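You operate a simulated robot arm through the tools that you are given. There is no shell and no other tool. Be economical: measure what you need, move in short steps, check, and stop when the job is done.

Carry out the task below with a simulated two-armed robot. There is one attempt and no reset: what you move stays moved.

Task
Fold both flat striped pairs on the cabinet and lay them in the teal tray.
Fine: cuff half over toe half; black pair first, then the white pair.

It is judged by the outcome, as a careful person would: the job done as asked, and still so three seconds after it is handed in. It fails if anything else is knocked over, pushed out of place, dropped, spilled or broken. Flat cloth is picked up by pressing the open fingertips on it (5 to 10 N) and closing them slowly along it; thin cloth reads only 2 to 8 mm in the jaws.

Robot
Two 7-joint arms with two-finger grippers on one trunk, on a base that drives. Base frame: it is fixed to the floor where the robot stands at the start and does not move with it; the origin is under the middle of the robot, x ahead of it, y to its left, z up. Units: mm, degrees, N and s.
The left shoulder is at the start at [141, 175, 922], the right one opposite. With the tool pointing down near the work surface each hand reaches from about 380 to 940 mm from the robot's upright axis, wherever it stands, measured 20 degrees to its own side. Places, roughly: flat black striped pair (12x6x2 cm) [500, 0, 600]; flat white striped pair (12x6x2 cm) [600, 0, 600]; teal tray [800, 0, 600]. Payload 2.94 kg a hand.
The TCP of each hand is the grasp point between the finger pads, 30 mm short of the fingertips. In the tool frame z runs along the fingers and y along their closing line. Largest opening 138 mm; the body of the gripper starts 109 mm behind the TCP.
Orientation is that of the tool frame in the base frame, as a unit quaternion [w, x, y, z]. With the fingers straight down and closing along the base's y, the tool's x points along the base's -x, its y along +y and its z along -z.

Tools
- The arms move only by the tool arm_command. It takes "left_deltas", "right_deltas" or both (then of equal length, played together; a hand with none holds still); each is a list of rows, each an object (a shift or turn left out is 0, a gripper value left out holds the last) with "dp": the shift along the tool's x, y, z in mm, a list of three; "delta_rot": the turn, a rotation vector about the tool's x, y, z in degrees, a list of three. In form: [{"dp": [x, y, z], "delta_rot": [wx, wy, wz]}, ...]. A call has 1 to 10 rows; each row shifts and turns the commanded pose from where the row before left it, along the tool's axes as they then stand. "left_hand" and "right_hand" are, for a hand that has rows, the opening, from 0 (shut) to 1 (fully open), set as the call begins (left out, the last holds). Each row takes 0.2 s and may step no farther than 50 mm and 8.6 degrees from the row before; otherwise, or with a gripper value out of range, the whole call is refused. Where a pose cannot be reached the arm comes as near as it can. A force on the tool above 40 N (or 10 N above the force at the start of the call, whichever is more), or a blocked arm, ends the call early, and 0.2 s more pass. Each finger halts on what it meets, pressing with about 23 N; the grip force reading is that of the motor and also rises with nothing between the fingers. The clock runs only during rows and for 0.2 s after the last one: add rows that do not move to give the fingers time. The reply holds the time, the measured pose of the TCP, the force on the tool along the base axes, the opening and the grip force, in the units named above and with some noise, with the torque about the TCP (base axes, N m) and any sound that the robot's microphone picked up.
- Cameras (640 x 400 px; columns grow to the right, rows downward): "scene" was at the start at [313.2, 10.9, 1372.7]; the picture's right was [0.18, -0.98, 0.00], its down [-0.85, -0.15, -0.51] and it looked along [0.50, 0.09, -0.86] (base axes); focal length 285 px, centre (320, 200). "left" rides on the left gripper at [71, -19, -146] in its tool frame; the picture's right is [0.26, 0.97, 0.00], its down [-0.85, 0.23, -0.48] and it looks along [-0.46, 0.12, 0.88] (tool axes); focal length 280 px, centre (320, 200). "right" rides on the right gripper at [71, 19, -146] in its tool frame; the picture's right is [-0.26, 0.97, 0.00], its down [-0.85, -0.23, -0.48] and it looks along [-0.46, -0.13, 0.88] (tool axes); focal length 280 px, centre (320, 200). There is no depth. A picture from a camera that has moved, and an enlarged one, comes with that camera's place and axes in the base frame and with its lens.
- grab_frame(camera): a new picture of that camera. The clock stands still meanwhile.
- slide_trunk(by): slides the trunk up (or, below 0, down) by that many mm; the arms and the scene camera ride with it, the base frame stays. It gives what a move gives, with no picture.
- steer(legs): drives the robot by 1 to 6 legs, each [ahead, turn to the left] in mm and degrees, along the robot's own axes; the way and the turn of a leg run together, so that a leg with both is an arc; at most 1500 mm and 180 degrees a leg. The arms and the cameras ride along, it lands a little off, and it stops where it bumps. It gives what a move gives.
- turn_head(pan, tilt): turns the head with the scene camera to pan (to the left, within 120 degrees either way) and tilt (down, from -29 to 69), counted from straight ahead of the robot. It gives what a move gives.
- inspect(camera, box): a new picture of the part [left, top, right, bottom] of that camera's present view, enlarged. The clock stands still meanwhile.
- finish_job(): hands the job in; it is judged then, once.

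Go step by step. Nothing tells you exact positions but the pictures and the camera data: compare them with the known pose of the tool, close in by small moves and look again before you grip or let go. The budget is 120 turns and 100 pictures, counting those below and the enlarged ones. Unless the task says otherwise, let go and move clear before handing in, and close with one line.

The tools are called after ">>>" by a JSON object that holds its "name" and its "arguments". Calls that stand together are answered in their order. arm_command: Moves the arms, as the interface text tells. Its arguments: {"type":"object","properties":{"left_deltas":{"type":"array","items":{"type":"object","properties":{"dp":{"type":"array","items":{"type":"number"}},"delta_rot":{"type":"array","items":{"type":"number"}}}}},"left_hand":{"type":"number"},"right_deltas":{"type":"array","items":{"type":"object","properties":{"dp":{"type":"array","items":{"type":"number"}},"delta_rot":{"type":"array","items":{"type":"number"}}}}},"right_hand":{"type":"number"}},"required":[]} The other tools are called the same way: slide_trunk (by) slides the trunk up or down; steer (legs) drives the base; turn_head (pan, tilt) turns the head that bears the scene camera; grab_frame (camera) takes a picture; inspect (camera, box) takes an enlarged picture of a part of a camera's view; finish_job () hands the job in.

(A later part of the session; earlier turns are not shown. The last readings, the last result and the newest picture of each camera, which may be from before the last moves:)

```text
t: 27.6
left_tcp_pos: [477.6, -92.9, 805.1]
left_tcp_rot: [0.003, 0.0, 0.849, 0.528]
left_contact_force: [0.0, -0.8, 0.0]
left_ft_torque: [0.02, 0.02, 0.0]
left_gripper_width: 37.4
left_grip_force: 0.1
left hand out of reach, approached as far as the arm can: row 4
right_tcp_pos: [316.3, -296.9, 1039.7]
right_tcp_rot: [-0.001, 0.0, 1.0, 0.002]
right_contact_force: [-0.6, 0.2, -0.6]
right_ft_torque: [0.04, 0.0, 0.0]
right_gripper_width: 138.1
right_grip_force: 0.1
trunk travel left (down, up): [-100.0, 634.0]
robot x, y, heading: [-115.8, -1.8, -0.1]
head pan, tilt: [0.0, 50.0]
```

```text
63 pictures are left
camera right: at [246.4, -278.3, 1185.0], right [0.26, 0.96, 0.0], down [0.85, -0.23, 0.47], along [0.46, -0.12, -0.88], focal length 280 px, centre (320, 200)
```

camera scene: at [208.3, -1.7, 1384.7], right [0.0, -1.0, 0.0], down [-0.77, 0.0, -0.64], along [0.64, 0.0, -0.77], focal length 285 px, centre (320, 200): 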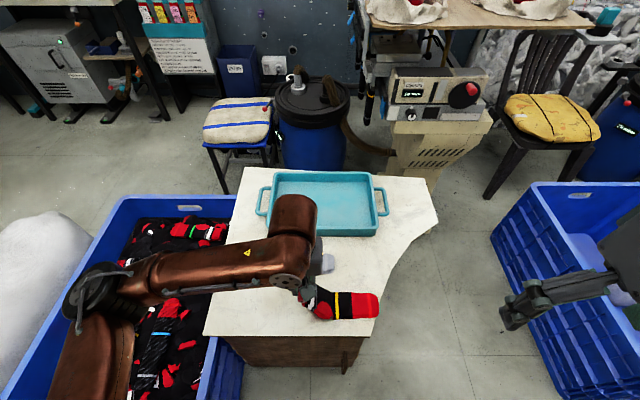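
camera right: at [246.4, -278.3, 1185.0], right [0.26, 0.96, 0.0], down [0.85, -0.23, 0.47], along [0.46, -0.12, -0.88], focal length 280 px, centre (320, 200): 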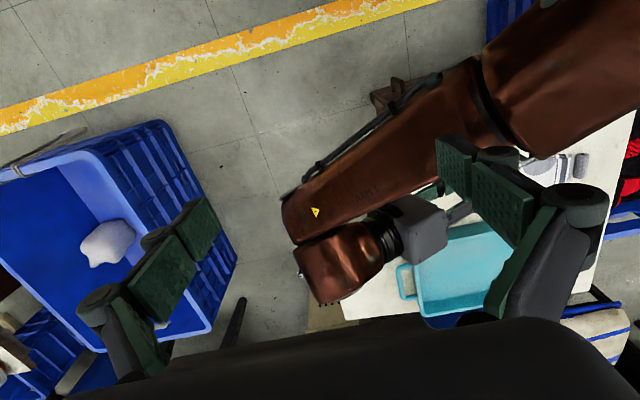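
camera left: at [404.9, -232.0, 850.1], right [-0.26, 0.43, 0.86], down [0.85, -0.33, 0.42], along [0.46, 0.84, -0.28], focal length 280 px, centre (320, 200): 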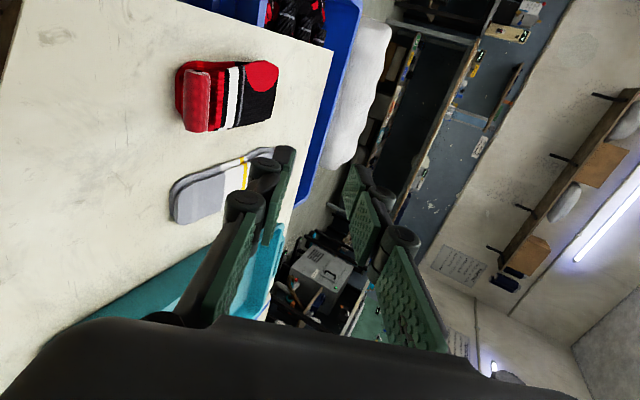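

The black pair is folded neatly with the cuff half over the toe half. I'll raise the left hand and turn it back upright.

>>> {"name": "arm_command", "arguments": {"left_deltas": [{"dp": [0, 44, -22]}, {"dp": [0, 44, -22]}, {"dp": [0, 44, -10], "delta_rot": [8, 0, 0]}, {"dp": [0, 30, 30], "delta_rot": [8, 0, 0]}, {"dp": [0, 30, 30], "delta_rot": [8, 0, 0]}, {"dp": [0, 30, 20], "delta_rot": [8, 0, 0]}, {"dp": [0, 30, 10], "delta_rot": [8, 0, 0]}, {"dp": [0, 30, 0], "delta_rot": [8, 0, 0]}, {"dp": [0, 30, 0], "delta_rot": [8, 0, 0]}, {"dp": [0, 0, 0], "delta_rot": [7.7, 0, 0]}]}}

>>> {"name": "inspect", "arguments": {"camera": "scene", "box": [200, 150, 440, 350]}}

```text
t: 28.3
left_tcp_pos: [468.9, -68.4, 914.5]
left_tcp_rot: [-0.003, 0.0, 0.863, 0.505]
left_contact_force: [0.2, 0.7, 0.7]
left_ft_torque: [-0.02, 0.0, -0.01]
left_gripper_width: 37.3
left_grip_force: 0.1
left hand out of reach, approached as far as the arm can: row 1, 2
right_tcp_pos: [316.3, -296.0, 1043.9]
right_tcp_rot: [0.004, 0.001, 1.0, 0.006]
right_contact_force: [-6.8, -15.9, 5.8]
right_ft_torque: [1.19, -0.39, 0.51]
right_gripper_width: 132.9
right_grip_force: 0.1
trunk travel left (down, up): [-100.0, 634.0]
robot x, y, heading: [-116.1, 0.6, -0.0]
head pan, tilt: [0.0, 50.0]
stopped in row 3 (right hand): the force on the tool passed its limit at 78 N (the readings are from after the stop); the commanded pose is now the measured one
```

```text
2.00 times, centred on (320, 250) of scene
camera zoom: at [208.1, -1.2, 1384.8], right [0.0, -1.0, 0.0], down [-0.77, 0.0, -0.64], along [0.64, 0.0, -0.77], focal length 571 px, centre (320, 100)
```

zoom: 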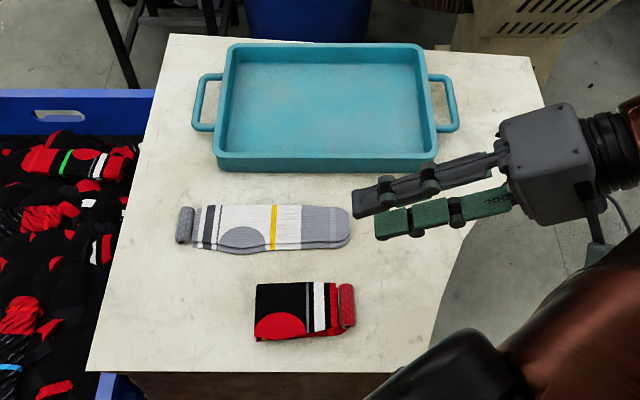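

The left forearm came up under the right hand, but the cabinet is undisturbed. I'll move the right hand up and away first.

>>> {"name": "arm_command", "arguments": {"right_deltas": [{"dp": [0, 0, -20]}, {"dp": [0, -10, -40]}, {"dp": [0, -30, -30]}, {"dp": [0, -40, 0]}, {"dp": [0, -40, 0]}, {"dp": [0, 0, 0]}]}}

>>> {"name": "grab_frame", "arguments": {"camera": "right"}}

```text
t: 29.7
left_tcp_pos: [469.3, -69.5, 913.7]
left_tcp_rot: [-0.002, 0.0, 0.863, 0.505]
left_contact_force: [-0.4, -0.2, 0.9]
left_ft_torque: [-0.01, 0.03, 0.0]
left_gripper_width: 37.0
left_grip_force: 0.1
right_tcp_pos: [356.5, -344.5, 1047.3]
right_tcp_rot: [0.005, 0.0, 1.0, 0.008]
right_contact_force: [-3.6, -1.4, 3.8]
right_ft_torque: [0.18, -0.06, 0.13]
right_gripper_width: 136.1
right_grip_force: 0.1
right hand out of reach, approached as far as the arm can: row 2, 3, 4, 5
trunk travel left (down, up): [-100.0, 634.0]
robot x, y, heading: [-112.4, 0.5, -0.0]
head pan, tilt: [0.0, 50.0]
```

```text
61 pictures are left
camera right: at [284.3, -326.1, 1192.9], right [0.26, 0.96, 0.02], down [0.84, -0.24, 0.48], along [0.47, -0.11, -0.88], focal length 280 px, centre (320, 200)
```

right: 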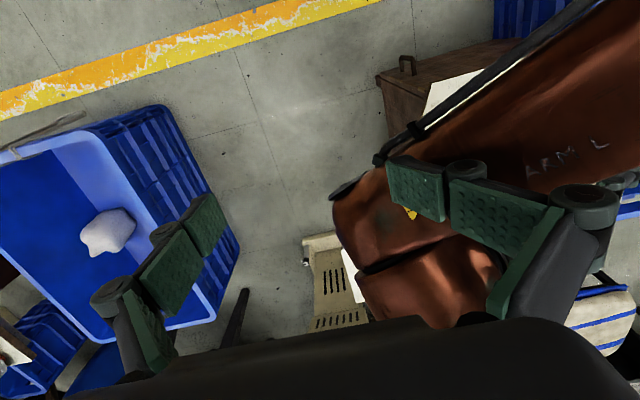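

>>> {"name": "arm_command", "arguments": {"left_deltas": [{"dp": [0, 11, 40]}, {"dp": [0, 19, 35]}, {"dp": [0, 19, 35]}, {"dp": [0, 0, 0]}]}}

>>> {"name": "grab_frame", "arguments": {"camera": "right"}}

```text
t: 30.7
left_tcp_pos: [467.8, 48.5, 902.5]
left_tcp_rot: [-0.002, 0.001, 0.863, 0.506]
left_contact_force: [-0.1, 1.0, -0.2]
left_ft_torque: [0.02, 0.04, -0.01]
left_gripper_width: 37.4
left_grip_force: 0.0
right_tcp_pos: [356.3, -345.5, 1047.3]
right_tcp_rot: [0.005, 0.0, 1.0, 0.009]
right_contact_force: [0.8, -0.1, -0.7]
right_ft_torque: [0.03, 0.05, 0.03]
right_gripper_width: 138.2
right_grip_force: 0.0
trunk travel left (down, up): [-100.0, 634.0]
robot x, y, heading: [-116.3, 0.2, 0.0]
head pan, tilt: [0.0, 50.0]
```

```text
60 pictures are left
camera right: at [284.4, -327.1, 1192.6], right [0.26, 0.96, 0.02], down [0.84, -0.24, 0.48], along [0.47, -0.11, -0.88], focal length 280 px, centre (320, 200)
```

right: 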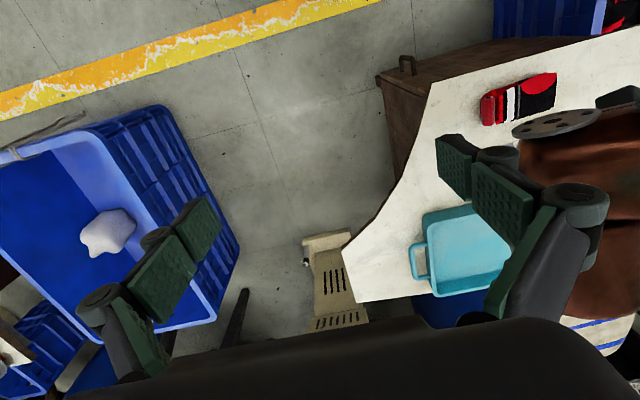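

The arms are clear of each other. I'll bring the left hand upright, moving it to +y as it turns.

>>> {"name": "arm_command", "arguments": {"left_deltas": [{"dp": [0, 15, 26], "delta_rot": [8, 0, 0]}, {"dp": [0, 18, 24], "delta_rot": [8, 0, 0]}, {"dp": [0, 22, 21], "delta_rot": [8, 0, 0]}, {"dp": [0, 24, 18], "delta_rot": [8, 0, 0]}, {"dp": [0, 26, 14], "delta_rot": [8, 0, 0]}, {"dp": [0, 28, 10], "delta_rot": [8, 0, 0]}, {"dp": [0, 29, 6], "delta_rot": [8, 0, 0]}, {"dp": [0, 30, 2], "delta_rot": [4.7, 0, 0]}, {"dp": [0, 30, 0]}, {"dp": [0, 0, 0]}]}}

>>> {"name": "inspect", "arguments": {"camera": "scene", "box": [200, 150, 440, 350]}}

```text
t: 32.9
left_tcp_pos: [468.4, 321.0, 905.9]
left_tcp_rot: [-0.002, 0.0, 1.0, 0.0]
left_contact_force: [0.0, 0.0, 0.3]
left_ft_torque: [0.01, 0.0, -0.01]
left_gripper_width: 37.3
left_grip_force: 0.2
right_tcp_pos: [356.5, -342.8, 1047.6]
right_tcp_rot: [0.004, 0.0, 1.0, 0.008]
right_contact_force: [-1.2, 0.0, -0.4]
right_ft_torque: [-0.03, -0.02, 0.0]
right_gripper_width: 138.0
right_grip_force: 0.0
trunk travel left (down, up): [-100.0, 634.0]
robot x, y, heading: [-116.9, 0.7, -0.3]
head pan, tilt: [0.0, 50.0]
```

```text
2.00 times, centred on (320, 250) of scene
camera zoom: at [208.3, -1.8, 1384.7], right [0.0, -1.0, 0.0], down [-0.77, 0.0, -0.64], along [0.64, 0.0, -0.77], focal length 571 px, centre (320, 100)
```

zoom: 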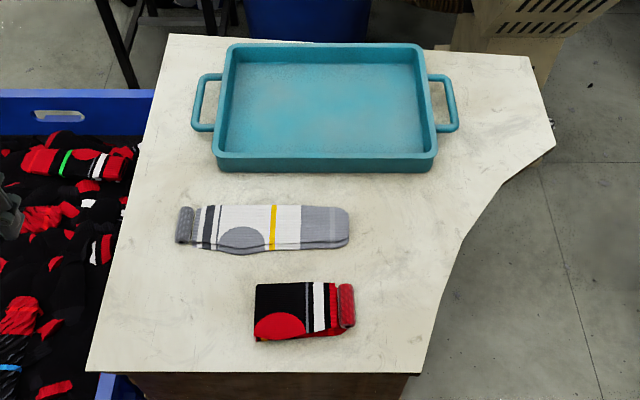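

The black fold measures about x 449–509 and y −47 to 84. The right hand will lift it across its 60 mm width, so first I'll bring that hand over it.

>>> {"name": "arm_command", "arguments": {"right_deltas": [{"dp": [-12.7, 38, 15]}, {"dp": [-12.7, 38, 20]}, {"dp": [-12.7, 38, 22]}, {"dp": [-12.7, 38, 22]}, {"dp": [-12.7, 38, 22]}, {"dp": [-12.7, 38, 22]}, {"dp": [-12.7, 38, 22]}, {"dp": [-12.7, 38, 22]}, {"dp": [-12.7, 38, 22]}, {"dp": [0, 0, 0]}]}}

>>> {"name": "arm_command", "arguments": {"right_deltas": [{"delta_rot": [0, 0, -8.5]}, {"delta_rot": [0, 0, -8.5]}, {"delta_rot": [0, 0, -8.5]}, {"delta_rot": [0, 0, -8.5]}, {"delta_rot": [0, 0, -8.5]}, {"delta_rot": [0, 0, -8.5]}, {"delta_rot": [0, 0, -8.5]}, {"delta_rot": [0, 0, -8.5]}, {"delta_rot": [0, 0, -8.5]}, {"delta_rot": [0, 0, -8.5]}]}}

>>> {"name": "grab_frame", "arguments": {"camera": "right"}}

```text
t: 35.1
left_tcp_pos: [470.9, 319.9, 905.6]
left_tcp_rot: [-0.003, -0.001, 1.0, 0.001]
left_contact_force: [0.3, -1.0, 0.1]
left_ft_torque: [0.02, 0.0, 0.03]
left_gripper_width: 37.2
left_grip_force: 0.0
right_tcp_pos: [476.3, 2.1, 866.3]
right_tcp_rot: [0.003, 0.001, 1.0, 0.007]
right_contact_force: [-0.4, 0.4, -0.2]
right_ft_torque: [0.02, -0.02, 0.0]
right_gripper_width: 137.8
right_grip_force: 0.1
trunk travel left (down, up): [-100.0, 634.0]
robot x, y, heading: [-116.4, 1.6, -0.1]
head pan, tilt: [0.0, 50.0]
```

```text
t: 37.3
left_tcp_pos: [468.9, 320.1, 906.9]
left_tcp_rot: [-0.002, -0.001, 1.0, -0.001]
left_contact_force: [-0.1, -0.4, 0.3]
left_ft_torque: [0.0, 0.0, -0.02]
left_gripper_width: 37.3
left_grip_force: 0.1
right_tcp_pos: [475.7, 1.6, 867.7]
right_tcp_rot: [0.009, -0.676, 0.737, 0.002]
right_contact_force: [0.3, -0.8, 0.1]
right_ft_torque: [0.03, 0.01, -0.03]
right_gripper_width: 138.0
right_grip_force: 0.0
trunk travel left (down, up): [-100.0, 634.0]
robot x, y, heading: [-116.4, -1.8, 0.2]
head pan, tilt: [0.0, 50.0]
```

```text
58 pictures are left
camera right: at [448.3, -69.6, 1012.5], right [-0.94, 0.34, -0.01], down [0.3, 0.82, 0.49], along [0.17, 0.46, -0.87], focal length 280 px, centre (320, 200)
```

right: 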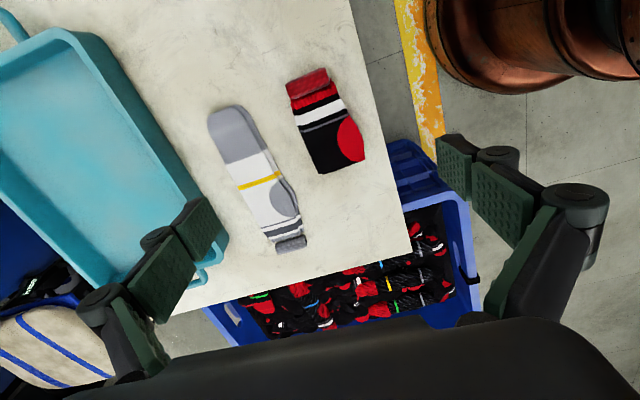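

>>> {"name": "arm_command", "arguments": {"right_deltas": [{"delta_rot": [0, 0, -5]}, {"dp": [-11, 1, 45]}, {"dp": [-11, 1, 45]}, {"dp": [0, 0, 45]}, {"dp": [0, 0, 0]}], "right_hand": 0.75}}

>>> {"name": "grab_frame", "arguments": {"camera": "right"}}

>>> {"name": "inspect", "arguments": {"camera": "scene", "box": [200, 150, 440, 350]}}

```text
t: 38.5
left_tcp_pos: [472.1, 321.9, 906.0]
left_tcp_rot: [-0.004, -0.001, 1.0, 0.0]
left_contact_force: [0.1, -0.1, -0.1]
left_ft_torque: [-0.02, -0.05, 0.01]
left_gripper_width: 37.2
left_grip_force: 0.0
right_tcp_pos: [478.6, 24.6, 730.4]
right_tcp_rot: [0.007, -0.707, 0.707, 0.002]
right_contact_force: [-0.6, 0.3, -0.6]
right_ft_torque: [0.0, -0.04, -0.01]
right_gripper_width: 103.3
right_grip_force: 0.1
trunk travel left (down, up): [-100.0, 634.0]
robot x, y, heading: [-115.4, 0.3, 0.2]
head pan, tilt: [0.0, 50.0]
```

```text
57 pictures are left
camera right: at [458.0, -47.6, 874.3], right [-0.96, 0.26, 0.0], down [0.23, 0.84, 0.49], along [0.13, 0.47, -0.87], focal length 280 px, centre (320, 200)
```

right: 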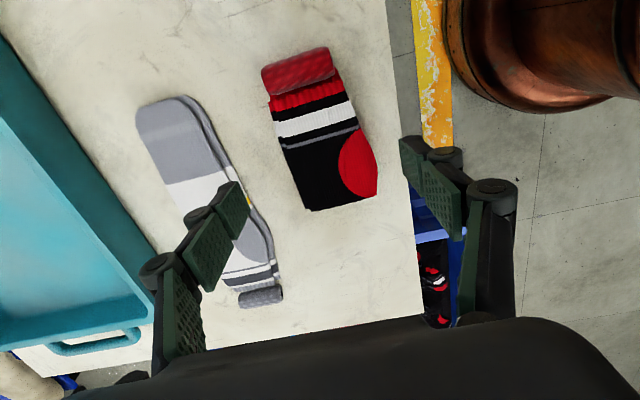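

```text
2.00 times, centred on (320, 250) of scene
camera zoom: at [224.9, -0.8, 1382.8], right [0.0, -1.0, 0.0], down [-0.77, 0.0, -0.63], along [0.63, 0.0, -0.77], focal length 571 px, centre (320, 100)
```

zoom: 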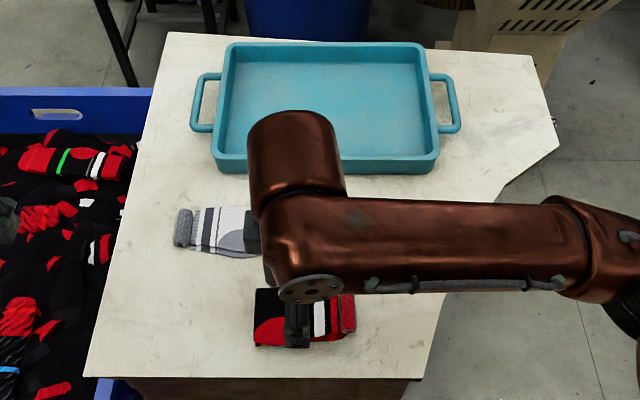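

Centred well on the pair. Descending so the tips reach about z=611 beside it.

>>> {"name": "arm_command", "arguments": {"right_deltas": [{"dp": [-2, 2, 40]}, {"dp": [0, 0, 30]}, {"dp": [0, 0, 12]}, {"dp": [0, 0, 6]}, {"dp": [0, 0, 0]}]}}

>>> {"name": "grab_frame", "arguments": {"camera": "right"}}

```text
t: 39.7
left_tcp_pos: [465.2, 321.8, 906.2]
left_tcp_rot: [0.0, 0.001, 1.0, 0.0]
left_contact_force: [0.4, -1.0, 0.4]
left_ft_torque: [0.01, 0.02, 0.01]
left_gripper_width: 37.5
left_grip_force: 0.1
right_tcp_pos: [470.9, 26.5, 645.2]
right_tcp_rot: [0.009, -0.707, 0.708, 0.001]
right_contact_force: [-0.4, 0.7, 0.1]
right_ft_torque: [-0.02, 0.04, -0.01]
right_gripper_width: 103.5
right_grip_force: 0.1
trunk travel left (down, up): [-100.0, 634.0]
robot x, y, heading: [-114.7, -1.7, 0.1]
head pan, tilt: [0.0, 50.0]
```

```text
55 pictures are left
camera right: at [450.4, -45.6, 789.6], right [-0.96, 0.26, -0.01], down [0.23, 0.84, 0.49], along [0.14, 0.47, -0.87], focal length 280 px, centre (320, 200)
```

right: 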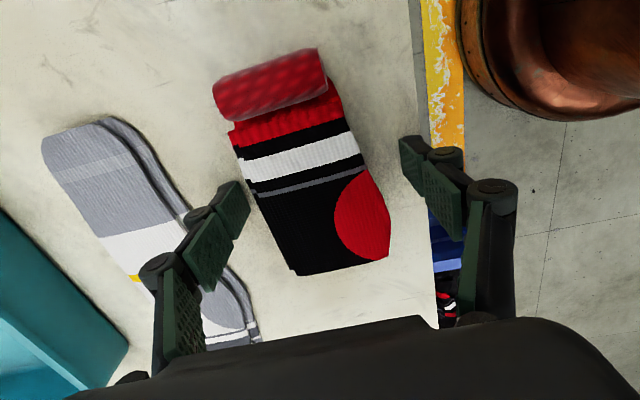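

>>> {"name": "arm_command", "arguments": {"right_deltas": [{"dp": [0, 0, 4]}, {"dp": [0, 0, 0]}, {"dp": [0, 0, 0]}], "right_hand": 0.5}}

>>> {"name": "arm_command", "arguments": {"right_deltas": [{"dp": [0, 0, 0]}, {"dp": [0, 0, 0]}, {"dp": [0, 0, 0]}, {"dp": [0, 0, 0]}], "right_hand": 0.3}}

>>> {"name": "grab_frame", "arguments": {"camera": "right"}}

```text
t: 40.3
left_tcp_pos: [466.5, 320.2, 907.4]
left_tcp_rot: [-0.001, 0.0, 1.0, 0.0]
left_contact_force: [0.1, -0.3, -0.4]
left_ft_torque: [-0.05, 0.02, 0.04]
left_gripper_width: 37.5
left_grip_force: 0.0
right_tcp_pos: [468.8, 28.7, 645.3]
right_tcp_rot: [-0.01, 0.71, -0.705, -0.003]
right_contact_force: [-15.5, -6.4, 32.3]
right_ft_torque: [-0.58, 1.97, 0.29]
right_gripper_width: 87.8
right_grip_force: 14.1
trunk travel left (down, up): [-100.0, 634.0]
robot x, y, heading: [-110.3, -0.8, 0.0]
head pan, tilt: [0.0, 50.0]
stopped in row 2 (right hand): the force on the tool passed its limit at 42 N (the readings are from after the stop); the commanded pose is now the measured one
```

```text
t: 40.8
left_tcp_pos: [465.9, 318.0, 908.1]
left_tcp_rot: [-0.001, 0.001, 1.0, 0.0]
left_contact_force: [0.2, -0.4, -0.4]
left_ft_torque: [-0.01, 0.0, 0.01]
left_gripper_width: 37.1
left_grip_force: 0.0
right_tcp_pos: [464.0, 29.4, 649.5]
right_tcp_rot: [-0.01, 0.712, -0.702, -0.005]
right_contact_force: [-28.3, -7.2, 42.8]
right_ft_torque: [-0.74, 2.43, -0.05]
right_gripper_width: 67.3
right_grip_force: 19.0
trunk travel left (down, up): [-100.0, 634.0]
robot x, y, heading: [-115.5, 0.3, 0.0]
head pan, tilt: [0.0, 50.0]
stopped in row 2 (right hand): the force on the tool passed its limit at 51 N (the readings are from after the stop); the commanded pose is now the measured one
```

```text
54 pictures are left
camera right: at [445.7, -44.1, 792.6], right [-0.97, 0.25, 0.0], down [0.22, 0.84, 0.5], along [0.13, 0.48, -0.87], focal length 280 px, centre (320, 200)
```

right: 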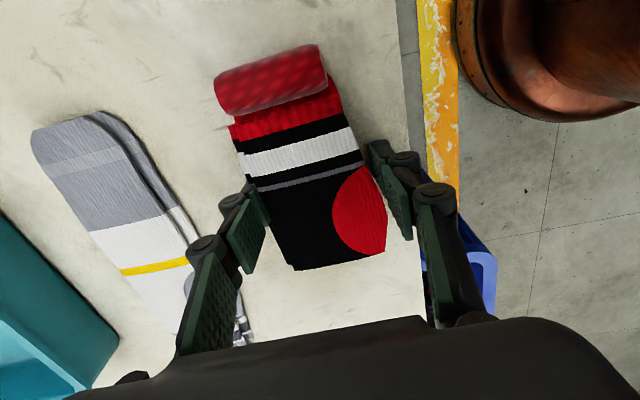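

The near fingertip is pressing on the table, so the surface is at about z=613. I'll raise a few millimetres and close gently.

>>> {"name": "arm_command", "arguments": {"right_deltas": [{"dp": [0, 0, -4]}, {"dp": [0, 0, -2]}, {"dp": [0, 0, 0]}], "right_hand": 0.5}}

>>> {"name": "grab_frame", "arguments": {"camera": "right"}}

```text
t: 41.6
left_tcp_pos: [468.5, 320.2, 906.3]
left_tcp_rot: [-0.003, 0.001, 1.0, 0.0]
left_contact_force: [0.2, -0.4, -0.3]
left_ft_torque: [0.01, -0.02, 0.04]
left_gripper_width: 37.4
left_grip_force: 0.1
right_tcp_pos: [468.8, 28.7, 649.0]
right_tcp_rot: [-0.007, 0.709, -0.706, -0.004]
right_contact_force: [-3.1, 3.0, 8.4]
right_ft_torque: [0.04, 0.46, -0.18]
right_gripper_width: 72.4
right_grip_force: 2.3
trunk travel left (down, up): [-100.0, 634.0]
robot x, y, heading: [-114.0, 1.9, -0.1]
head pan, tilt: [0.0, 50.0]
```

```text
53 pictures are left
camera right: at [449.6, -44.6, 792.6], right [-0.97, 0.26, 0.0], down [0.22, 0.84, 0.49], along [0.13, 0.47, -0.87], focal length 280 px, centre (320, 200)
```

right: 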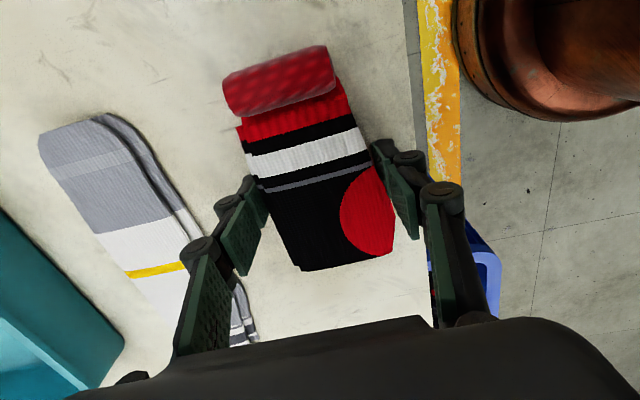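

>>> {"name": "arm_command", "arguments": {"right_deltas": [{"dp": [0, 0, -3]}, {"dp": [0, 0, 0]}, {"dp": [0, 0, 0]}, {"dp": [0, 0, 0]}], "right_hand": 0.4}}

>>> {"name": "grab_frame", "arguments": {"camera": "right"}}

```text
t: 42.6
left_tcp_pos: [467.6, 321.1, 906.4]
left_tcp_rot: [-0.003, 0.0, 1.0, 0.001]
left_contact_force: [0.2, 0.9, -0.6]
left_ft_torque: [0.0, -0.02, 0.03]
left_gripper_width: 37.1
left_grip_force: 0.0
right_tcp_pos: [467.9, 28.6, 650.6]
right_tcp_rot: [-0.008, 0.71, -0.705, -0.003]
right_contact_force: [-0.7, -0.8, -0.6]
right_ft_torque: [-0.02, 0.01, -0.03]
right_gripper_width: 55.3
right_grip_force: 0.0
trunk travel left (down, up): [-100.0, 634.0]
robot x, y, heading: [-116.3, -0.8, -0.2]
head pan, tilt: [0.0, 50.0]
```

```text
52 pictures are left
camera right: at [450.0, -44.3, 796.0], right [-0.97, 0.26, 0.0], down [0.22, 0.84, 0.49], along [0.13, 0.47, -0.87], focal length 280 px, centre (320, 200)
```

right: 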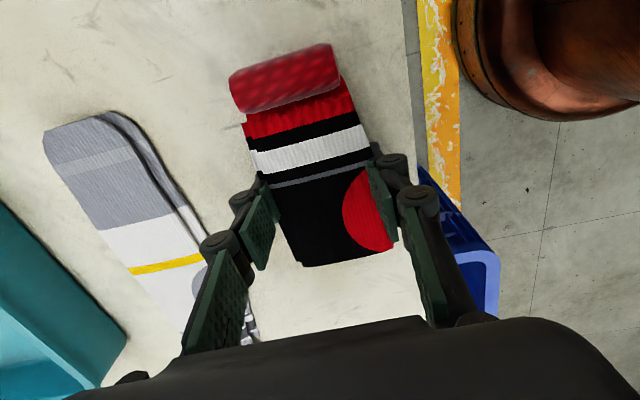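

>>> {"name": "arm_command", "arguments": {"right_deltas": [{"dp": [0, 0, 0]}, {"dp": [0, 0, 0]}, {"dp": [0, 0, 0]}], "right_hand": 0.33}}

>>> {"name": "inspect", "arguments": {"camera": "right", "box": [200, 80, 440, 280]}}

```text
t: 43.4
left_tcp_pos: [468.8, 320.3, 906.4]
left_tcp_rot: [-0.003, 0.0, 1.0, -0.001]
left_contact_force: [-0.4, 1.0, -0.1]
left_ft_torque: [0.0, -0.02, 0.02]
left_gripper_width: 37.3
left_grip_force: 0.2
right_tcp_pos: [468.4, 28.3, 651.0]
right_tcp_rot: [-0.008, 0.71, -0.705, -0.005]
right_contact_force: [0.7, -0.4, 1.2]
right_ft_torque: [-0.04, -0.01, 0.02]
right_gripper_width: 53.1
right_grip_force: 23.0
trunk travel left (down, up): [-100.0, 634.0]
robot x, y, heading: [-117.9, -0.3, -0.1]
head pan, tilt: [0.0, 50.0]
```

```text
2.00 times, centred on (320, 180) of right
camera zoom: at [449.9, -44.3, 796.1], right [-0.97, 0.26, 0.0], down [0.22, 0.84, 0.49], along [0.13, 0.47, -0.87], focal length 561 px, centre (320, 240)
```

zoom: 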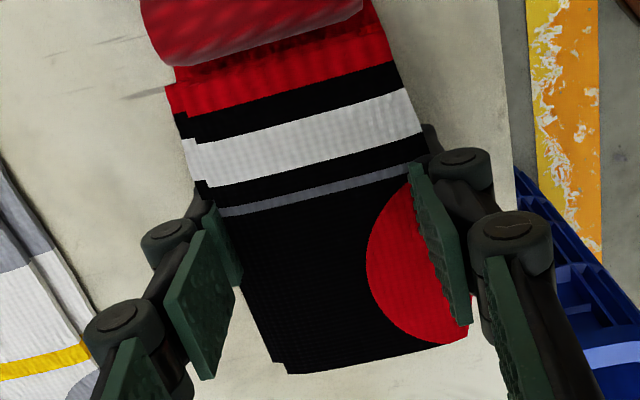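

It's now gripped at 53 mm and 23 N. I'll do a small test lift.

>>> {"name": "arm_command", "arguments": {"right_deltas": [{"dp": [0, 0, -6]}, {"dp": [0, 0, -12]}, {"dp": [0, 0, -20]}, {"dp": [0, 0, 0]}], "right_hand": 0.3}}

>>> {"name": "grab_frame", "arguments": {"camera": "right"}}

>>> {"name": "inspect", "arguments": {"camera": "scene", "box": [240, 230, 400, 330]}}

```text
t: 44.4
left_tcp_pos: [469.6, 320.7, 905.1]
left_tcp_rot: [-0.003, 0.0, 1.0, 0.0]
left_contact_force: [0.2, -0.5, -0.1]
left_ft_torque: [0.03, 0.02, -0.02]
left_gripper_width: 37.1
left_grip_force: 0.1
right_tcp_pos: [469.5, 26.5, 689.6]
right_tcp_rot: [-0.007, 0.71, -0.704, -0.003]
right_contact_force: [-0.4, -0.1, -0.7]
right_ft_torque: [0.0, 0.05, -0.02]
right_gripper_width: 53.5
right_grip_force: 23.3
trunk travel left (down, up): [-100.0, 634.0]
robot x, y, heading: [-116.0, -0.2, 0.2]
head pan, tilt: [0.0, 50.0]
```

```text
50 pictures are left
camera right: at [450.8, -45.4, 833.4], right [-0.97, 0.26, 0.0], down [0.22, 0.84, 0.49], along [0.13, 0.47, -0.87], focal length 280 px, centre (320, 200)
```

right: 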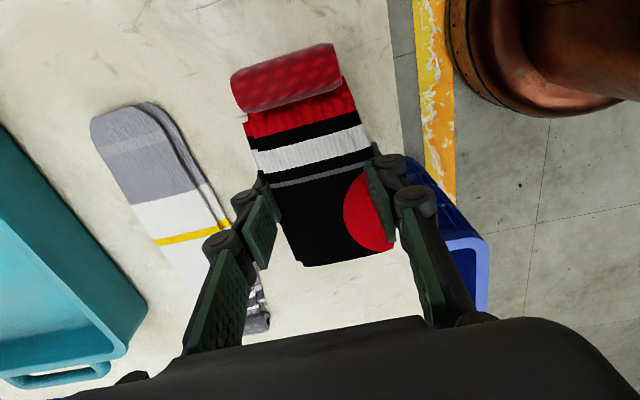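

```text
4.00 times, centred on (320, 280) of scene
camera zoom: at [209.1, -1.2, 1384.5], right [0.0, -1.0, 0.0], down [-0.77, 0.0, -0.64], along [0.64, 0.0, -0.77], focal length 1142 px, centre (320, -120)
```

zoom: 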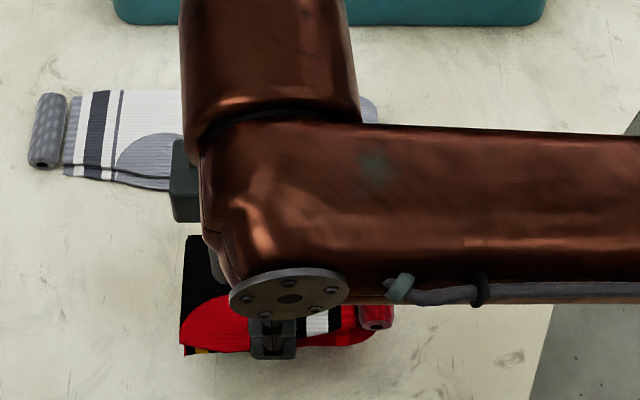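

>>> {"name": "arm_command", "arguments": {"right_deltas": [{"dp": [0, 0, -30]}, {"dp": [0, 0, -30]}, {"dp": [0, 0, 0]}]}}

>>> {"name": "inspect", "arguments": {"camera": "scene", "box": [240, 200, 440, 325]}}

>>> {"name": "grab_frame", "arguments": {"camera": "left"}}

```text
t: 45.2
left_tcp_pos: [468.5, 320.1, 906.0]
left_tcp_rot: [-0.002, 0.0, 1.0, 0.0]
left_contact_force: [-0.2, 0.1, -0.4]
left_ft_torque: [-0.04, 0.03, 0.0]
left_gripper_width: 37.5
left_grip_force: 0.1
right_tcp_pos: [469.0, 25.7, 750.1]
right_tcp_rot: [-0.008, 0.71, -0.705, -0.004]
right_contact_force: [0.5, 0.6, -0.4]
right_ft_torque: [-0.03, 0.03, -0.03]
right_gripper_width: 53.3
right_grip_force: 23.1
trunk travel left (down, up): [-100.0, 634.0]
robot x, y, heading: [-115.1, -2.1, 0.0]
head pan, tilt: [0.0, 50.0]
```

```text
3.20 times, centred on (340, 262) of scene
camera zoom: at [211.0, -1.2, 1384.3], right [0.0, -1.0, 0.0], down [-0.77, 0.0, -0.64], along [0.64, 0.0, -0.77], focal length 913 px, centre (256, 0)
```

zoom: 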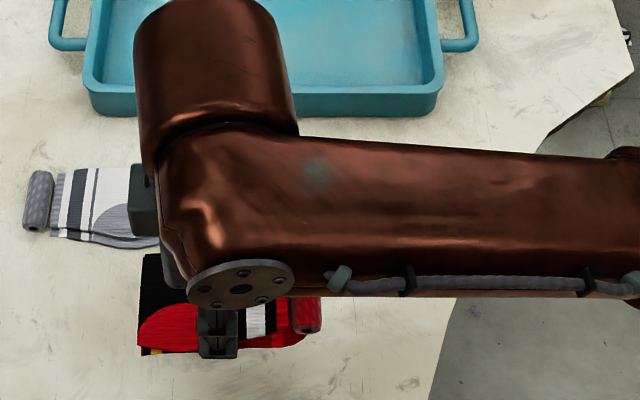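

```text
47 pictures are left
camera left: at [397.4, 301.6, 1050.9], right [-0.26, 0.96, 0.0], down [0.85, 0.23, 0.47], along [0.46, 0.12, -0.88], focal length 280 px, centre (320, 200)
```

left: 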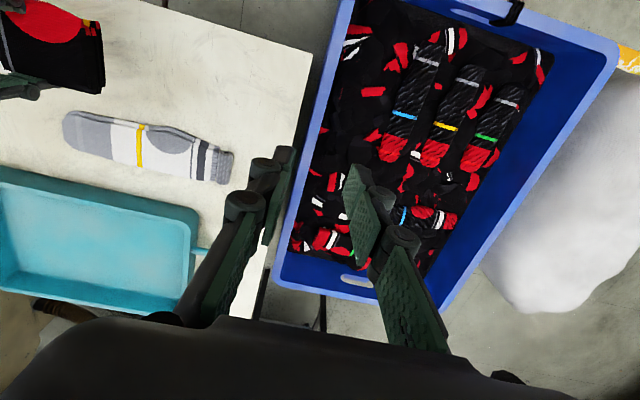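

Both layers came up together, still folded. Carrying it over the tray.

>>> {"name": "arm_command", "arguments": {"right_deltas": [{"dp": [10, -30, -20]}, {"dp": [13, -42, 0]}, {"dp": [13, -42, 0]}, {"dp": [13, -42, 0]}, {"dp": [13, -42, 0]}, {"dp": [13, -42, 0]}, {"dp": [13, -42, 0]}, {"dp": [13, -42, 0]}, {"dp": [0, 0, 0]}]}}

>>> {"name": "grab_frame", "arguments": {"camera": "scene"}}

>>> {"name": "grab_frame", "arguments": {"camera": "right"}}

```text
t: 46.8
left_tcp_pos: [458.3, 319.4, 906.5]
left_tcp_rot: [0.001, -0.003, 1.0, 0.007]
left_contact_force: [-3.8, -1.2, -0.7]
left_ft_torque: [0.15, -0.35, 0.0]
left_gripper_width: 37.2
left_grip_force: 0.1
right_tcp_pos: [759.0, -124.3, 744.5]
right_tcp_rot: [-0.039, -0.636, 0.77, 0.031]
right_contact_force: [-0.7, -3.3, -0.3]
right_ft_torque: [0.37, -0.11, 0.0]
right_gripper_width: 53.0
right_grip_force: 23.0
trunk travel left (down, up): [-100.0, 634.0]
robot x, y, heading: [-114.8, -0.6, 0.0]
head pan, tilt: [0.0, 50.0]
stopped in row 7 (right hand): the arm was blocked; the commanded pose is now the measured one
```

```text
46 pictures are left
camera scene: at [322.7, -3.3, 1367.5], right [0.0, -1.0, 0.0], down [-0.82, 0.0, -0.58], along [0.58, 0.0, -0.82], focal length 285 px, centre (320, 200)
```

scene: 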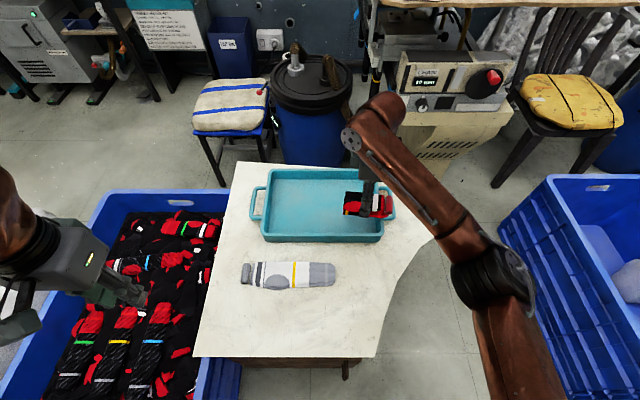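

```text
45 pictures are left
camera right: at [741.5, -188.8, 893.3], right [-0.89, 0.44, 0.09], down [0.43, 0.79, 0.43], along [0.12, 0.43, -0.9], focal length 280 px, centre (320, 200)
```

right: 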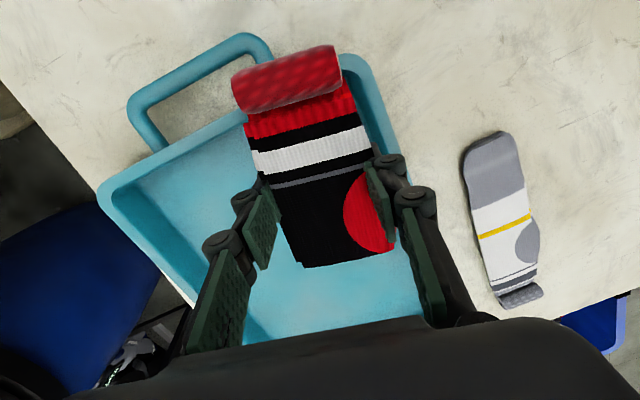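

The right arm hit its reach limit above the tray's right side, with the trunk leaning forward. I'll raise the hand and drive the base forward a little instead.

>>> {"name": "arm_command", "arguments": {"right_deltas": [{"dp": [0, 0, -20]}, {"dp": [-10, 0, -20]}, {"dp": [-10, 0, -10]}, {"dp": [0, 0, 0]}]}}

>>> {"name": "steer", "arguments": {"legs": [[70, 0]]}}

>>> {"name": "grab_frame", "arguments": {"camera": "scene"}}

```text
t: 47.1
left_tcp_pos: [430.4, 319.0, 938.0]
left_tcp_rot: [0.063, -0.023, 0.998, 0.001]
left_contact_force: [2.2, -1.8, 0.1]
left_ft_torque: [0.23, 0.19, 0.04]
left_gripper_width: 37.2
left_grip_force: 0.1
right_tcp_pos: [771.9, -208.6, 738.9]
right_tcp_rot: [-0.035, -0.555, 0.826, 0.093]
right_contact_force: [-0.3, -2.2, 0.7]
right_ft_torque: [0.28, 0.02, -0.04]
right_gripper_width: 53.0
right_grip_force: 23.5
trunk travel left (down, up): [-100.0, 634.0]
robot x, y, heading: [-112.3, -1.6, 0.2]
head pan, tilt: [0.0, 50.0]
stopped in row 1 (left hand): the arm was blocked; the commanded pose is now the measured one
```

```text
t: 47.8
left_tcp_pos: [236.2, 338.0, 1019.2]
left_tcp_rot: [0.261, -0.069, 0.963, 0.002]
left_contact_force: [-27.6, 35.8, -26.1]
left_ft_torque: [-4.12, -3.36, -2.12]
left_gripper_width: 37.6
left_grip_force: 0.1
right_tcp_pos: [652.5, -312.4, 842.4]
right_tcp_rot: [0.036, -0.451, 0.883, 0.127]
right_contact_force: [-4.3, 5.8, -2.4]
right_ft_torque: [-0.35, -0.49, -0.05]
right_gripper_width: 53.2
right_grip_force: 23.8
trunk travel left (down, up): [-100.0, 634.0]
robot x, y, heading: [-108.1, -0.2, 0.1]
head pan, tilt: [0.0, 50.0]
stopped in leg 1: the robot was blocked; the commanded pose is now the measured one
```

```text
44 pictures are left
camera scene: at [307.8, -16.4, 1372.0], right [0.0, -1.0, -0.01], down [-0.81, 0.01, -0.59], along [0.59, 0.01, -0.81], focal length 285 px, centre (320, 200)
```

scene: 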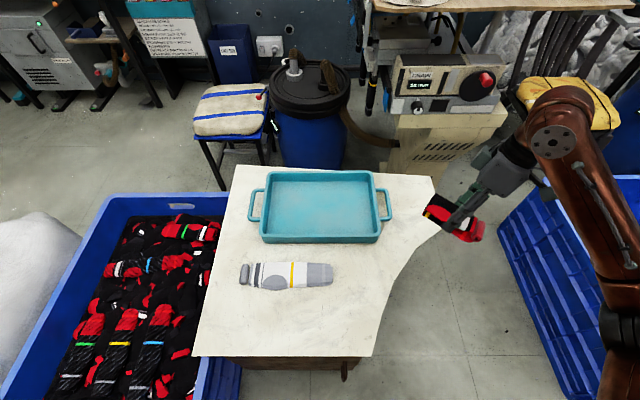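

The arms swung and the left one reads contact, but the right hand still holds the pair. I'll let everything settle and look again.

>>> {"name": "arm_command", "arguments": {"left_deltas": [{"dp": [0, 0, 0]}, {"dp": [0, 0, 0]}], "right_deltas": [{"dp": [0, 0, 0]}, {"dp": [0, 0, 0]}]}}

>>> {"name": "grab_frame", "arguments": {"camera": "scene"}}

>>> {"name": "grab_frame", "arguments": {"camera": "left"}}

```text
t: 48.2
left_tcp_pos: [132.4, 369.6, 1030.5]
left_tcp_rot: [0.28, -0.119, 0.953, -0.014]
left_contact_force: [-1.3, 2.2, 3.6]
left_ft_torque: [-0.21, 0.0, -0.13]
left_gripper_width: 37.1
left_grip_force: 0.2
right_tcp_pos: [567.5, -276.7, 914.5]
right_tcp_rot: [0.09, -0.471, 0.874, 0.078]
right_contact_force: [-1.0, 4.9, 3.0]
right_ft_torque: [-0.67, -0.01, -0.04]
right_gripper_width: 53.0
right_grip_force: 23.1
trunk travel left (down, up): [-100.0, 634.0]
robot x, y, heading: [-110.0, -3.1, 0.3]
head pan, tilt: [0.0, 50.0]
stopped in row 1 (left hand): the arm was blocked; the commanded pose is now the measured one
```

```text
43 pictures are left
camera scene: at [186.5, 9.6, 1393.2], right [0.0, -1.0, 0.01], down [-0.75, -0.01, -0.66], along [0.66, 0.0, -0.75], focal length 285 px, centre (320, 200)
```

scene: 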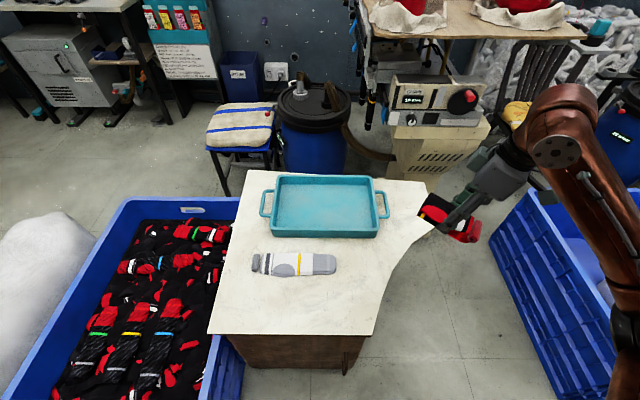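

```text
42 pictures are left
camera left: at [0.2, 327.6, 1116.1], right [-0.43, 0.88, -0.23], down [0.39, 0.4, 0.83], along [0.82, 0.26, -0.51], focal length 280 px, centre (320, 200)
```

left: 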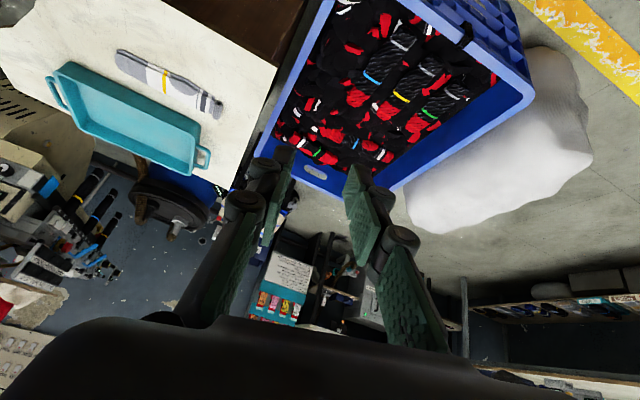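

The whole robot rocked forward when the arm reached far and has now rocked back. I'll wait for it to settle before anything else.

>>> {"name": "arm_command", "arguments": {"left_deltas": [{"dp": [0, 0, 0]}, {"dp": [0, 0, 0]}, {"dp": [0, 0, 0]}, {"dp": [0, 0, 0]}, {"dp": [0, 0, 0]}], "right_deltas": [{"dp": [0, 0, 0]}, {"dp": [0, 0, 0]}, {"dp": [0, 0, 0]}, {"dp": [0, 0, 0]}, {"dp": [0, 0, 0]}]}}

>>> {"name": "arm_command", "arguments": {"right_deltas": [{"dp": [0, 0, 0]}, {"dp": [0, 0, 0]}, {"dp": [0, 0, 0]}, {"dp": [0, 0, 0]}, {"dp": [0, 0, 0]}]}}

>>> {"name": "grab_frame", "arguments": {"camera": "scene"}}

```text
t: 48.5
left_tcp_pos: [209.6, 355.3, 1019.1]
left_tcp_rot: [0.255, -0.107, 0.961, -0.012]
left_contact_force: [-2.6, 1.1, -1.2]
left_ft_torque: [-0.05, -0.41, 0.0]
left_gripper_width: 37.6
left_grip_force: 0.1
right_tcp_pos: [627.3, -300.0, 867.2]
right_tcp_rot: [0.061, -0.455, 0.883, 0.098]
right_contact_force: [-3.7, -3.6, 3.0]
right_ft_torque: [0.31, -0.45, -0.12]
right_gripper_width: 53.2
right_grip_force: 22.6
trunk travel left (down, up): [-100.0, 634.0]
robot x, y, heading: [-107.7, 1.4, -0.2]
head pan, tilt: [0.0, 50.0]
stopped in row 1 (left hand): the arm was blocked; the commanded pose is now the measured one
```

```text
t: 49.0
left_tcp_pos: [155.9, 357.1, 1042.6]
left_tcp_rot: [0.324, -0.034, 0.945, 0.016]
left_contact_force: [-0.9, 0.1, -0.4]
left_ft_torque: [-0.05, -0.05, 0.0]
left_gripper_width: 37.2
left_grip_force: 0.1
right_tcp_pos: [564.9, -311.8, 907.2]
right_tcp_rot: [0.081, -0.421, 0.898, 0.096]
right_contact_force: [0.6, -0.6, -1.9]
right_ft_torque: [0.04, 0.08, 0.04]
right_gripper_width: 53.2
right_grip_force: 23.1
trunk travel left (down, up): [-100.0, 634.0]
robot x, y, heading: [-108.4, 2.9, -0.1]
head pan, tilt: [0.0, 50.0]
stopped in row 2 (right hand): the arm was blocked; the commanded pose is now the measured one
```

```text
41 pictures are left
camera scene: at [317.5, -3.7, 1369.2], right [0.0, -1.0, 0.0], down [-0.81, 0.0, -0.58], along [0.58, 0.0, -0.81], focal length 285 px, centre (320, 200)
```

scene: 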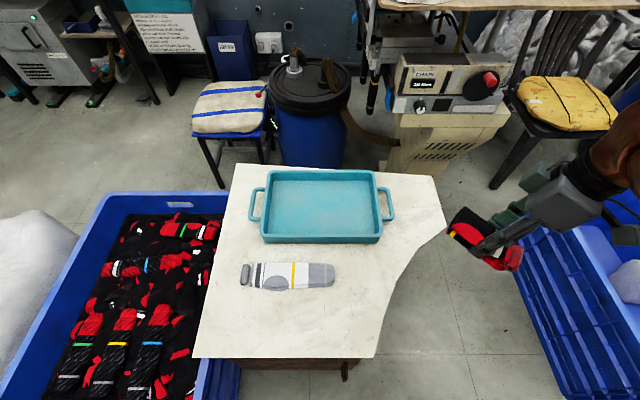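

It's still rocking. I'll let more time pass with slow head turns, since holding the arms keeps getting interrupted.

>>> {"name": "turn_head", "arguments": {"pan": 90, "tilt": 50}}

>>> {"name": "turn_head", "arguments": {"pan": 0, "tilt": 50}}

>>> {"name": "grab_frame", "arguments": {"camera": "scene"}}

```text
t: 50.6
left_tcp_pos: [129.6, 347.1, 1027.4]
left_tcp_rot: [0.292, -0.072, 0.954, -0.013]
left_contact_force: [1.0, -0.8, 0.1]
left_ft_torque: [-0.01, 0.06, 0.0]
left_gripper_width: 37.4
left_grip_force: 0.1
right_tcp_pos: [555.1, -302.0, 911.0]
right_tcp_rot: [0.091, -0.447, 0.886, 0.087]
right_contact_force: [0.3, -0.5, -0.7]
right_ft_torque: [0.02, 0.09, 0.0]
right_gripper_width: 53.2
right_grip_force: 22.8
trunk travel left (down, up): [-100.0, 634.0]
robot x, y, heading: [-111.2, 0.5, -0.4]
head pan, tilt: [90.0, 50.0]
```

```text
t: 52.3
left_tcp_pos: [126.3, 348.6, 1026.7]
left_tcp_rot: [0.294, -0.076, 0.953, -0.015]
left_contact_force: [0.2, 0.6, -0.1]
left_ft_torque: [0.0, 0.02, 0.01]
left_gripper_width: 37.4
left_grip_force: 0.0
right_tcp_pos: [554.5, -302.1, 911.4]
right_tcp_rot: [0.092, -0.446, 0.886, 0.085]
right_contact_force: [-0.3, 0.3, -1.0]
right_ft_torque: [0.01, 0.0, 0.01]
right_gripper_width: 53.3
right_grip_force: 23.4
trunk travel left (down, up): [-100.0, 634.0]
robot x, y, heading: [-110.5, -3.3, -0.2]
head pan, tilt: [0.0, 50.0]
```

```text
40 pictures are left
camera scene: at [213.8, -2.7, 1384.7], right [0.0, -1.0, 0.0], down [-0.77, 0.0, -0.64], along [0.64, 0.0, -0.77], focal length 285 px, centre (320, 200)
```

scene: 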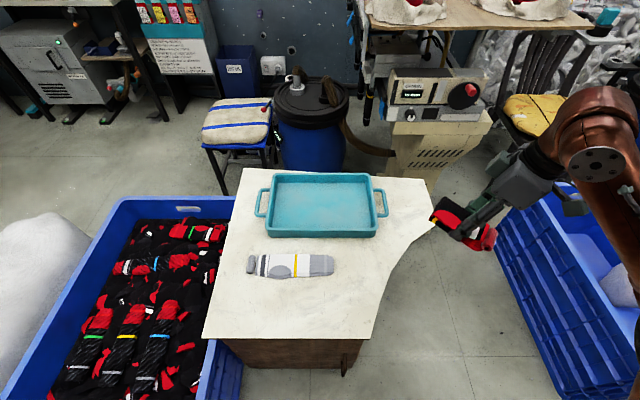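

It has settled upright, and nothing on the cabinet has shifted. With the arms tucked I'll drive forward gently in short legs to regain reach.

>>> {"name": "steer", "arguments": {"legs": [[25, 0], [25, 0], [25, 0], [25, 0]]}}

>>> {"name": "grab_frame", "arguments": {"camera": "scene"}}

```text
t: 54.3
left_tcp_pos: [220.4, 348.6, 1029.1]
left_tcp_rot: [0.3, -0.073, 0.951, -0.015]
left_contact_force: [-0.1, 0.0, 1.2]
left_ft_torque: [-0.01, -0.1, -0.02]
left_gripper_width: 37.5
left_grip_force: 0.1
right_tcp_pos: [647.9, -304.2, 918.2]
right_tcp_rot: [0.097, -0.447, 0.885, 0.083]
right_contact_force: [-1.1, 0.5, 0.7]
right_ft_torque: [-0.03, -0.1, -0.06]
right_gripper_width: 53.2
right_grip_force: 23.4
trunk travel left (down, up): [-100.0, 634.0]
robot x, y, heading: [-11.0, 0.7, -0.2]
head pan, tilt: [0.0, 50.0]
```

```text
39 pictures are left
camera scene: at [307.2, -3.0, 1387.0], right [0.0, -1.0, 0.0], down [-0.76, 0.0, -0.65], along [0.65, 0.0, -0.76], focal length 285 px, centre (320, 200)
```

scene: 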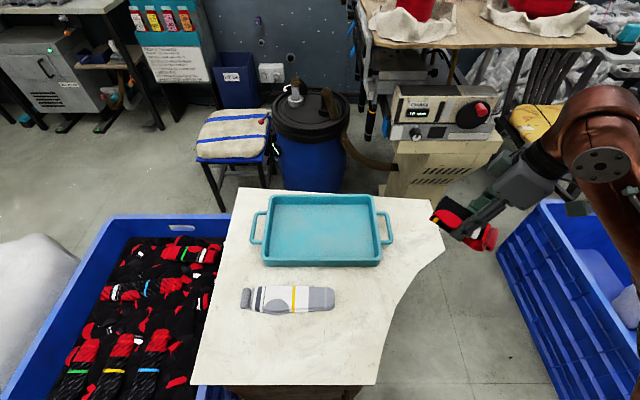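

The base is at x≈−11 and steady. I'll straighten the right hand's orientation now, then go over the tray.

>>> {"name": "arm_command", "arguments": {"right_deltas": [{"delta_rot": [-0.24, 3, -7.26]}, {"delta_rot": [-0.24, 3, -7.26]}, {"delta_rot": [-0.24, 3, -7.26]}, {"delta_rot": [-0.24, 3, -7.26]}, {"delta_rot": [-0.24, 3, -7.26]}, {"dp": [0, 0, 0]}]}}

>>> {"name": "arm_command", "arguments": {"right_deltas": [{"dp": [-25, -17, 8]}, {"dp": [-25, -17, 8]}, {"dp": [-25, -17, 12]}, {"dp": [-25, -17, 15]}, {"dp": [-25, -17, 15]}, {"dp": [-25, -17, 15]}, {"dp": [-25, -17, 15]}, {"dp": [-25, -17, 15]}, {"dp": [-25, -17, 15]}, {"dp": [0, 0, 0]}]}}

>>> {"name": "grab_frame", "arguments": {"camera": "scene"}}

>>> {"name": "grab_frame", "arguments": {"camera": "right"}}

```text
t: 55.7
left_tcp_pos: [225.1, 347.8, 1028.0]
left_tcp_rot: [0.297, -0.073, 0.952, -0.014]
left_contact_force: [0.0, -1.0, 0.8]
left_ft_torque: [-0.02, 0.01, -0.02]
left_gripper_width: 37.3
left_grip_force: 0.1
right_tcp_pos: [651.6, -303.8, 914.0]
right_tcp_rot: [0.003, 0.708, -0.706, -0.001]
right_contact_force: [-0.5, -0.6, -0.8]
right_ft_torque: [-0.01, -0.01, 0.0]
right_gripper_width: 53.1
right_grip_force: 23.5
trunk travel left (down, up): [-100.0, 634.0]
robot x, y, heading: [-10.9, -1.7, 0.1]
head pan, tilt: [0.0, 50.0]
```

```text
t: 57.9
left_tcp_pos: [224.8, 348.3, 1028.3]
left_tcp_rot: [0.297, -0.072, 0.952, -0.016]
left_contact_force: [-0.5, 0.3, -0.1]
left_ft_torque: [-0.04, 0.0, 0.0]
left_gripper_width: 37.3
left_grip_force: 0.1
right_tcp_pos: [805.0, -79.1, 796.8]
right_tcp_rot: [-0.002, -0.707, 0.707, 0.001]
right_contact_force: [0.7, -0.3, -0.7]
right_ft_torque: [0.03, -0.03, -0.01]
right_gripper_width: 53.2
right_grip_force: 22.8
trunk travel left (down, up): [-100.0, 634.0]
robot x, y, heading: [-7.8, -0.1, -0.5]
head pan, tilt: [0.0, 50.0]
```

```text
38 pictures are left
camera scene: at [313.9, -3.4, 1384.8], right [0.0, -1.0, 0.0], down [-0.77, 0.0, -0.64], along [0.64, 0.0, -0.77], focal length 285 px, centre (320, 200)
```

scene: 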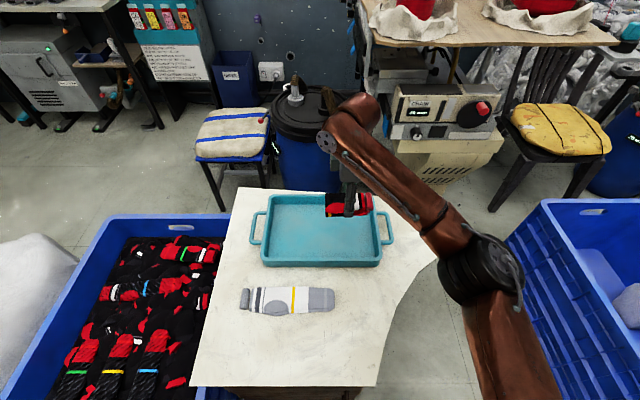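

```text
37 pictures are left
camera right: at [787.5, -148.8, 941.7], right [-0.96, 0.26, 0.01], down [0.23, 0.85, 0.47], along [0.12, 0.46, -0.88], focal length 280 px, centre (320, 200)
```

right: 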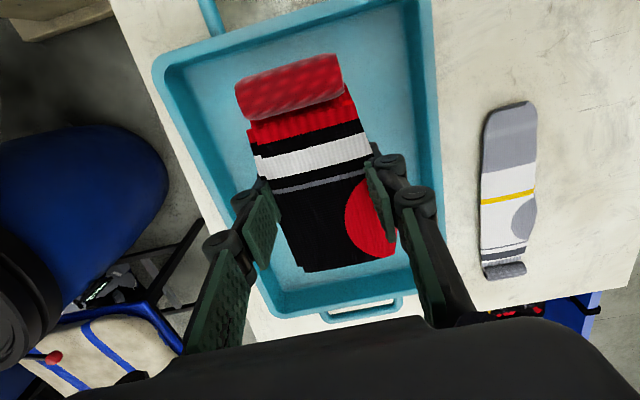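

Good position over the tray (interior x≈704–948). Lowering it to just above the floor.

>>> {"name": "arm_command", "arguments": {"right_deltas": [{"dp": [0, 0, 30]}, {"dp": [0, 0, 30]}, {"dp": [0, 0, 30]}, {"dp": [0, 0, 25]}, {"dp": [0, 0, 12]}, {"dp": [0, 0, 5]}, {"dp": [0, 0, 0]}]}}

```text
t: 59.5
left_tcp_pos: [226.3, 347.9, 1027.1]
left_tcp_rot: [0.296, -0.073, 0.952, -0.015]
left_contact_force: [0.3, -0.4, 0.4]
left_ft_torque: [0.01, -0.05, -0.02]
left_gripper_width: 37.5
left_grip_force: 0.0
right_tcp_pos: [805.1, -78.4, 662.8]
right_tcp_rot: [0.004, 0.707, -0.707, -0.001]
right_contact_force: [0.1, -0.2, -1.7]
right_ft_torque: [-0.02, -0.02, -0.01]
right_gripper_width: 53.1
right_grip_force: 23.8
trunk travel left (down, up): [-100.0, 634.0]
robot x, y, heading: [-10.8, -0.3, -0.2]
head pan, tilt: [0.0, 50.0]
```

>>> {"name": "arm_command", "arguments": {"right_deltas": [{"dp": [0, 0, 3]}, {"dp": [0, 0, 3]}, {"dp": [0, 0, 0]}]}}

>>> {"name": "grab_frame", "arguments": {"camera": "right"}}

```text
t: 60.3
left_tcp_pos: [225.2, 348.5, 1028.0]
left_tcp_rot: [0.297, -0.072, 0.952, -0.016]
left_contact_force: [-0.1, -0.8, 0.0]
left_ft_torque: [-0.02, -0.01, -0.01]
left_gripper_width: 37.0
left_grip_force: 0.0
right_tcp_pos: [804.3, -79.7, 658.9]
right_tcp_rot: [-0.001, -0.707, 0.707, 0.001]
right_contact_force: [1.0, -2.2, 14.6]
right_ft_torque: [0.37, -0.28, -0.05]
right_gripper_width: 53.4
right_grip_force: 22.8
trunk travel left (down, up): [-100.0, 634.0]
robot x, y, heading: [-12.4, -3.2, -0.2]
head pan, tilt: [0.0, 50.0]
```

```text
36 pictures are left
camera right: at [785.8, -149.1, 805.1], right [-0.96, 0.26, 0.0], down [0.23, 0.85, 0.47], along [0.12, 0.46, -0.88], focal length 280 px, centre (320, 200)
```

right: 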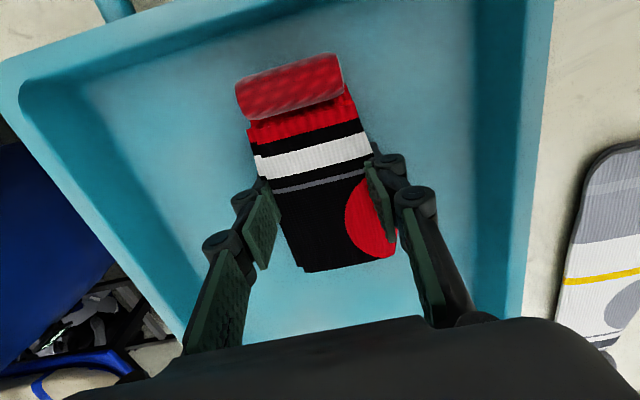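

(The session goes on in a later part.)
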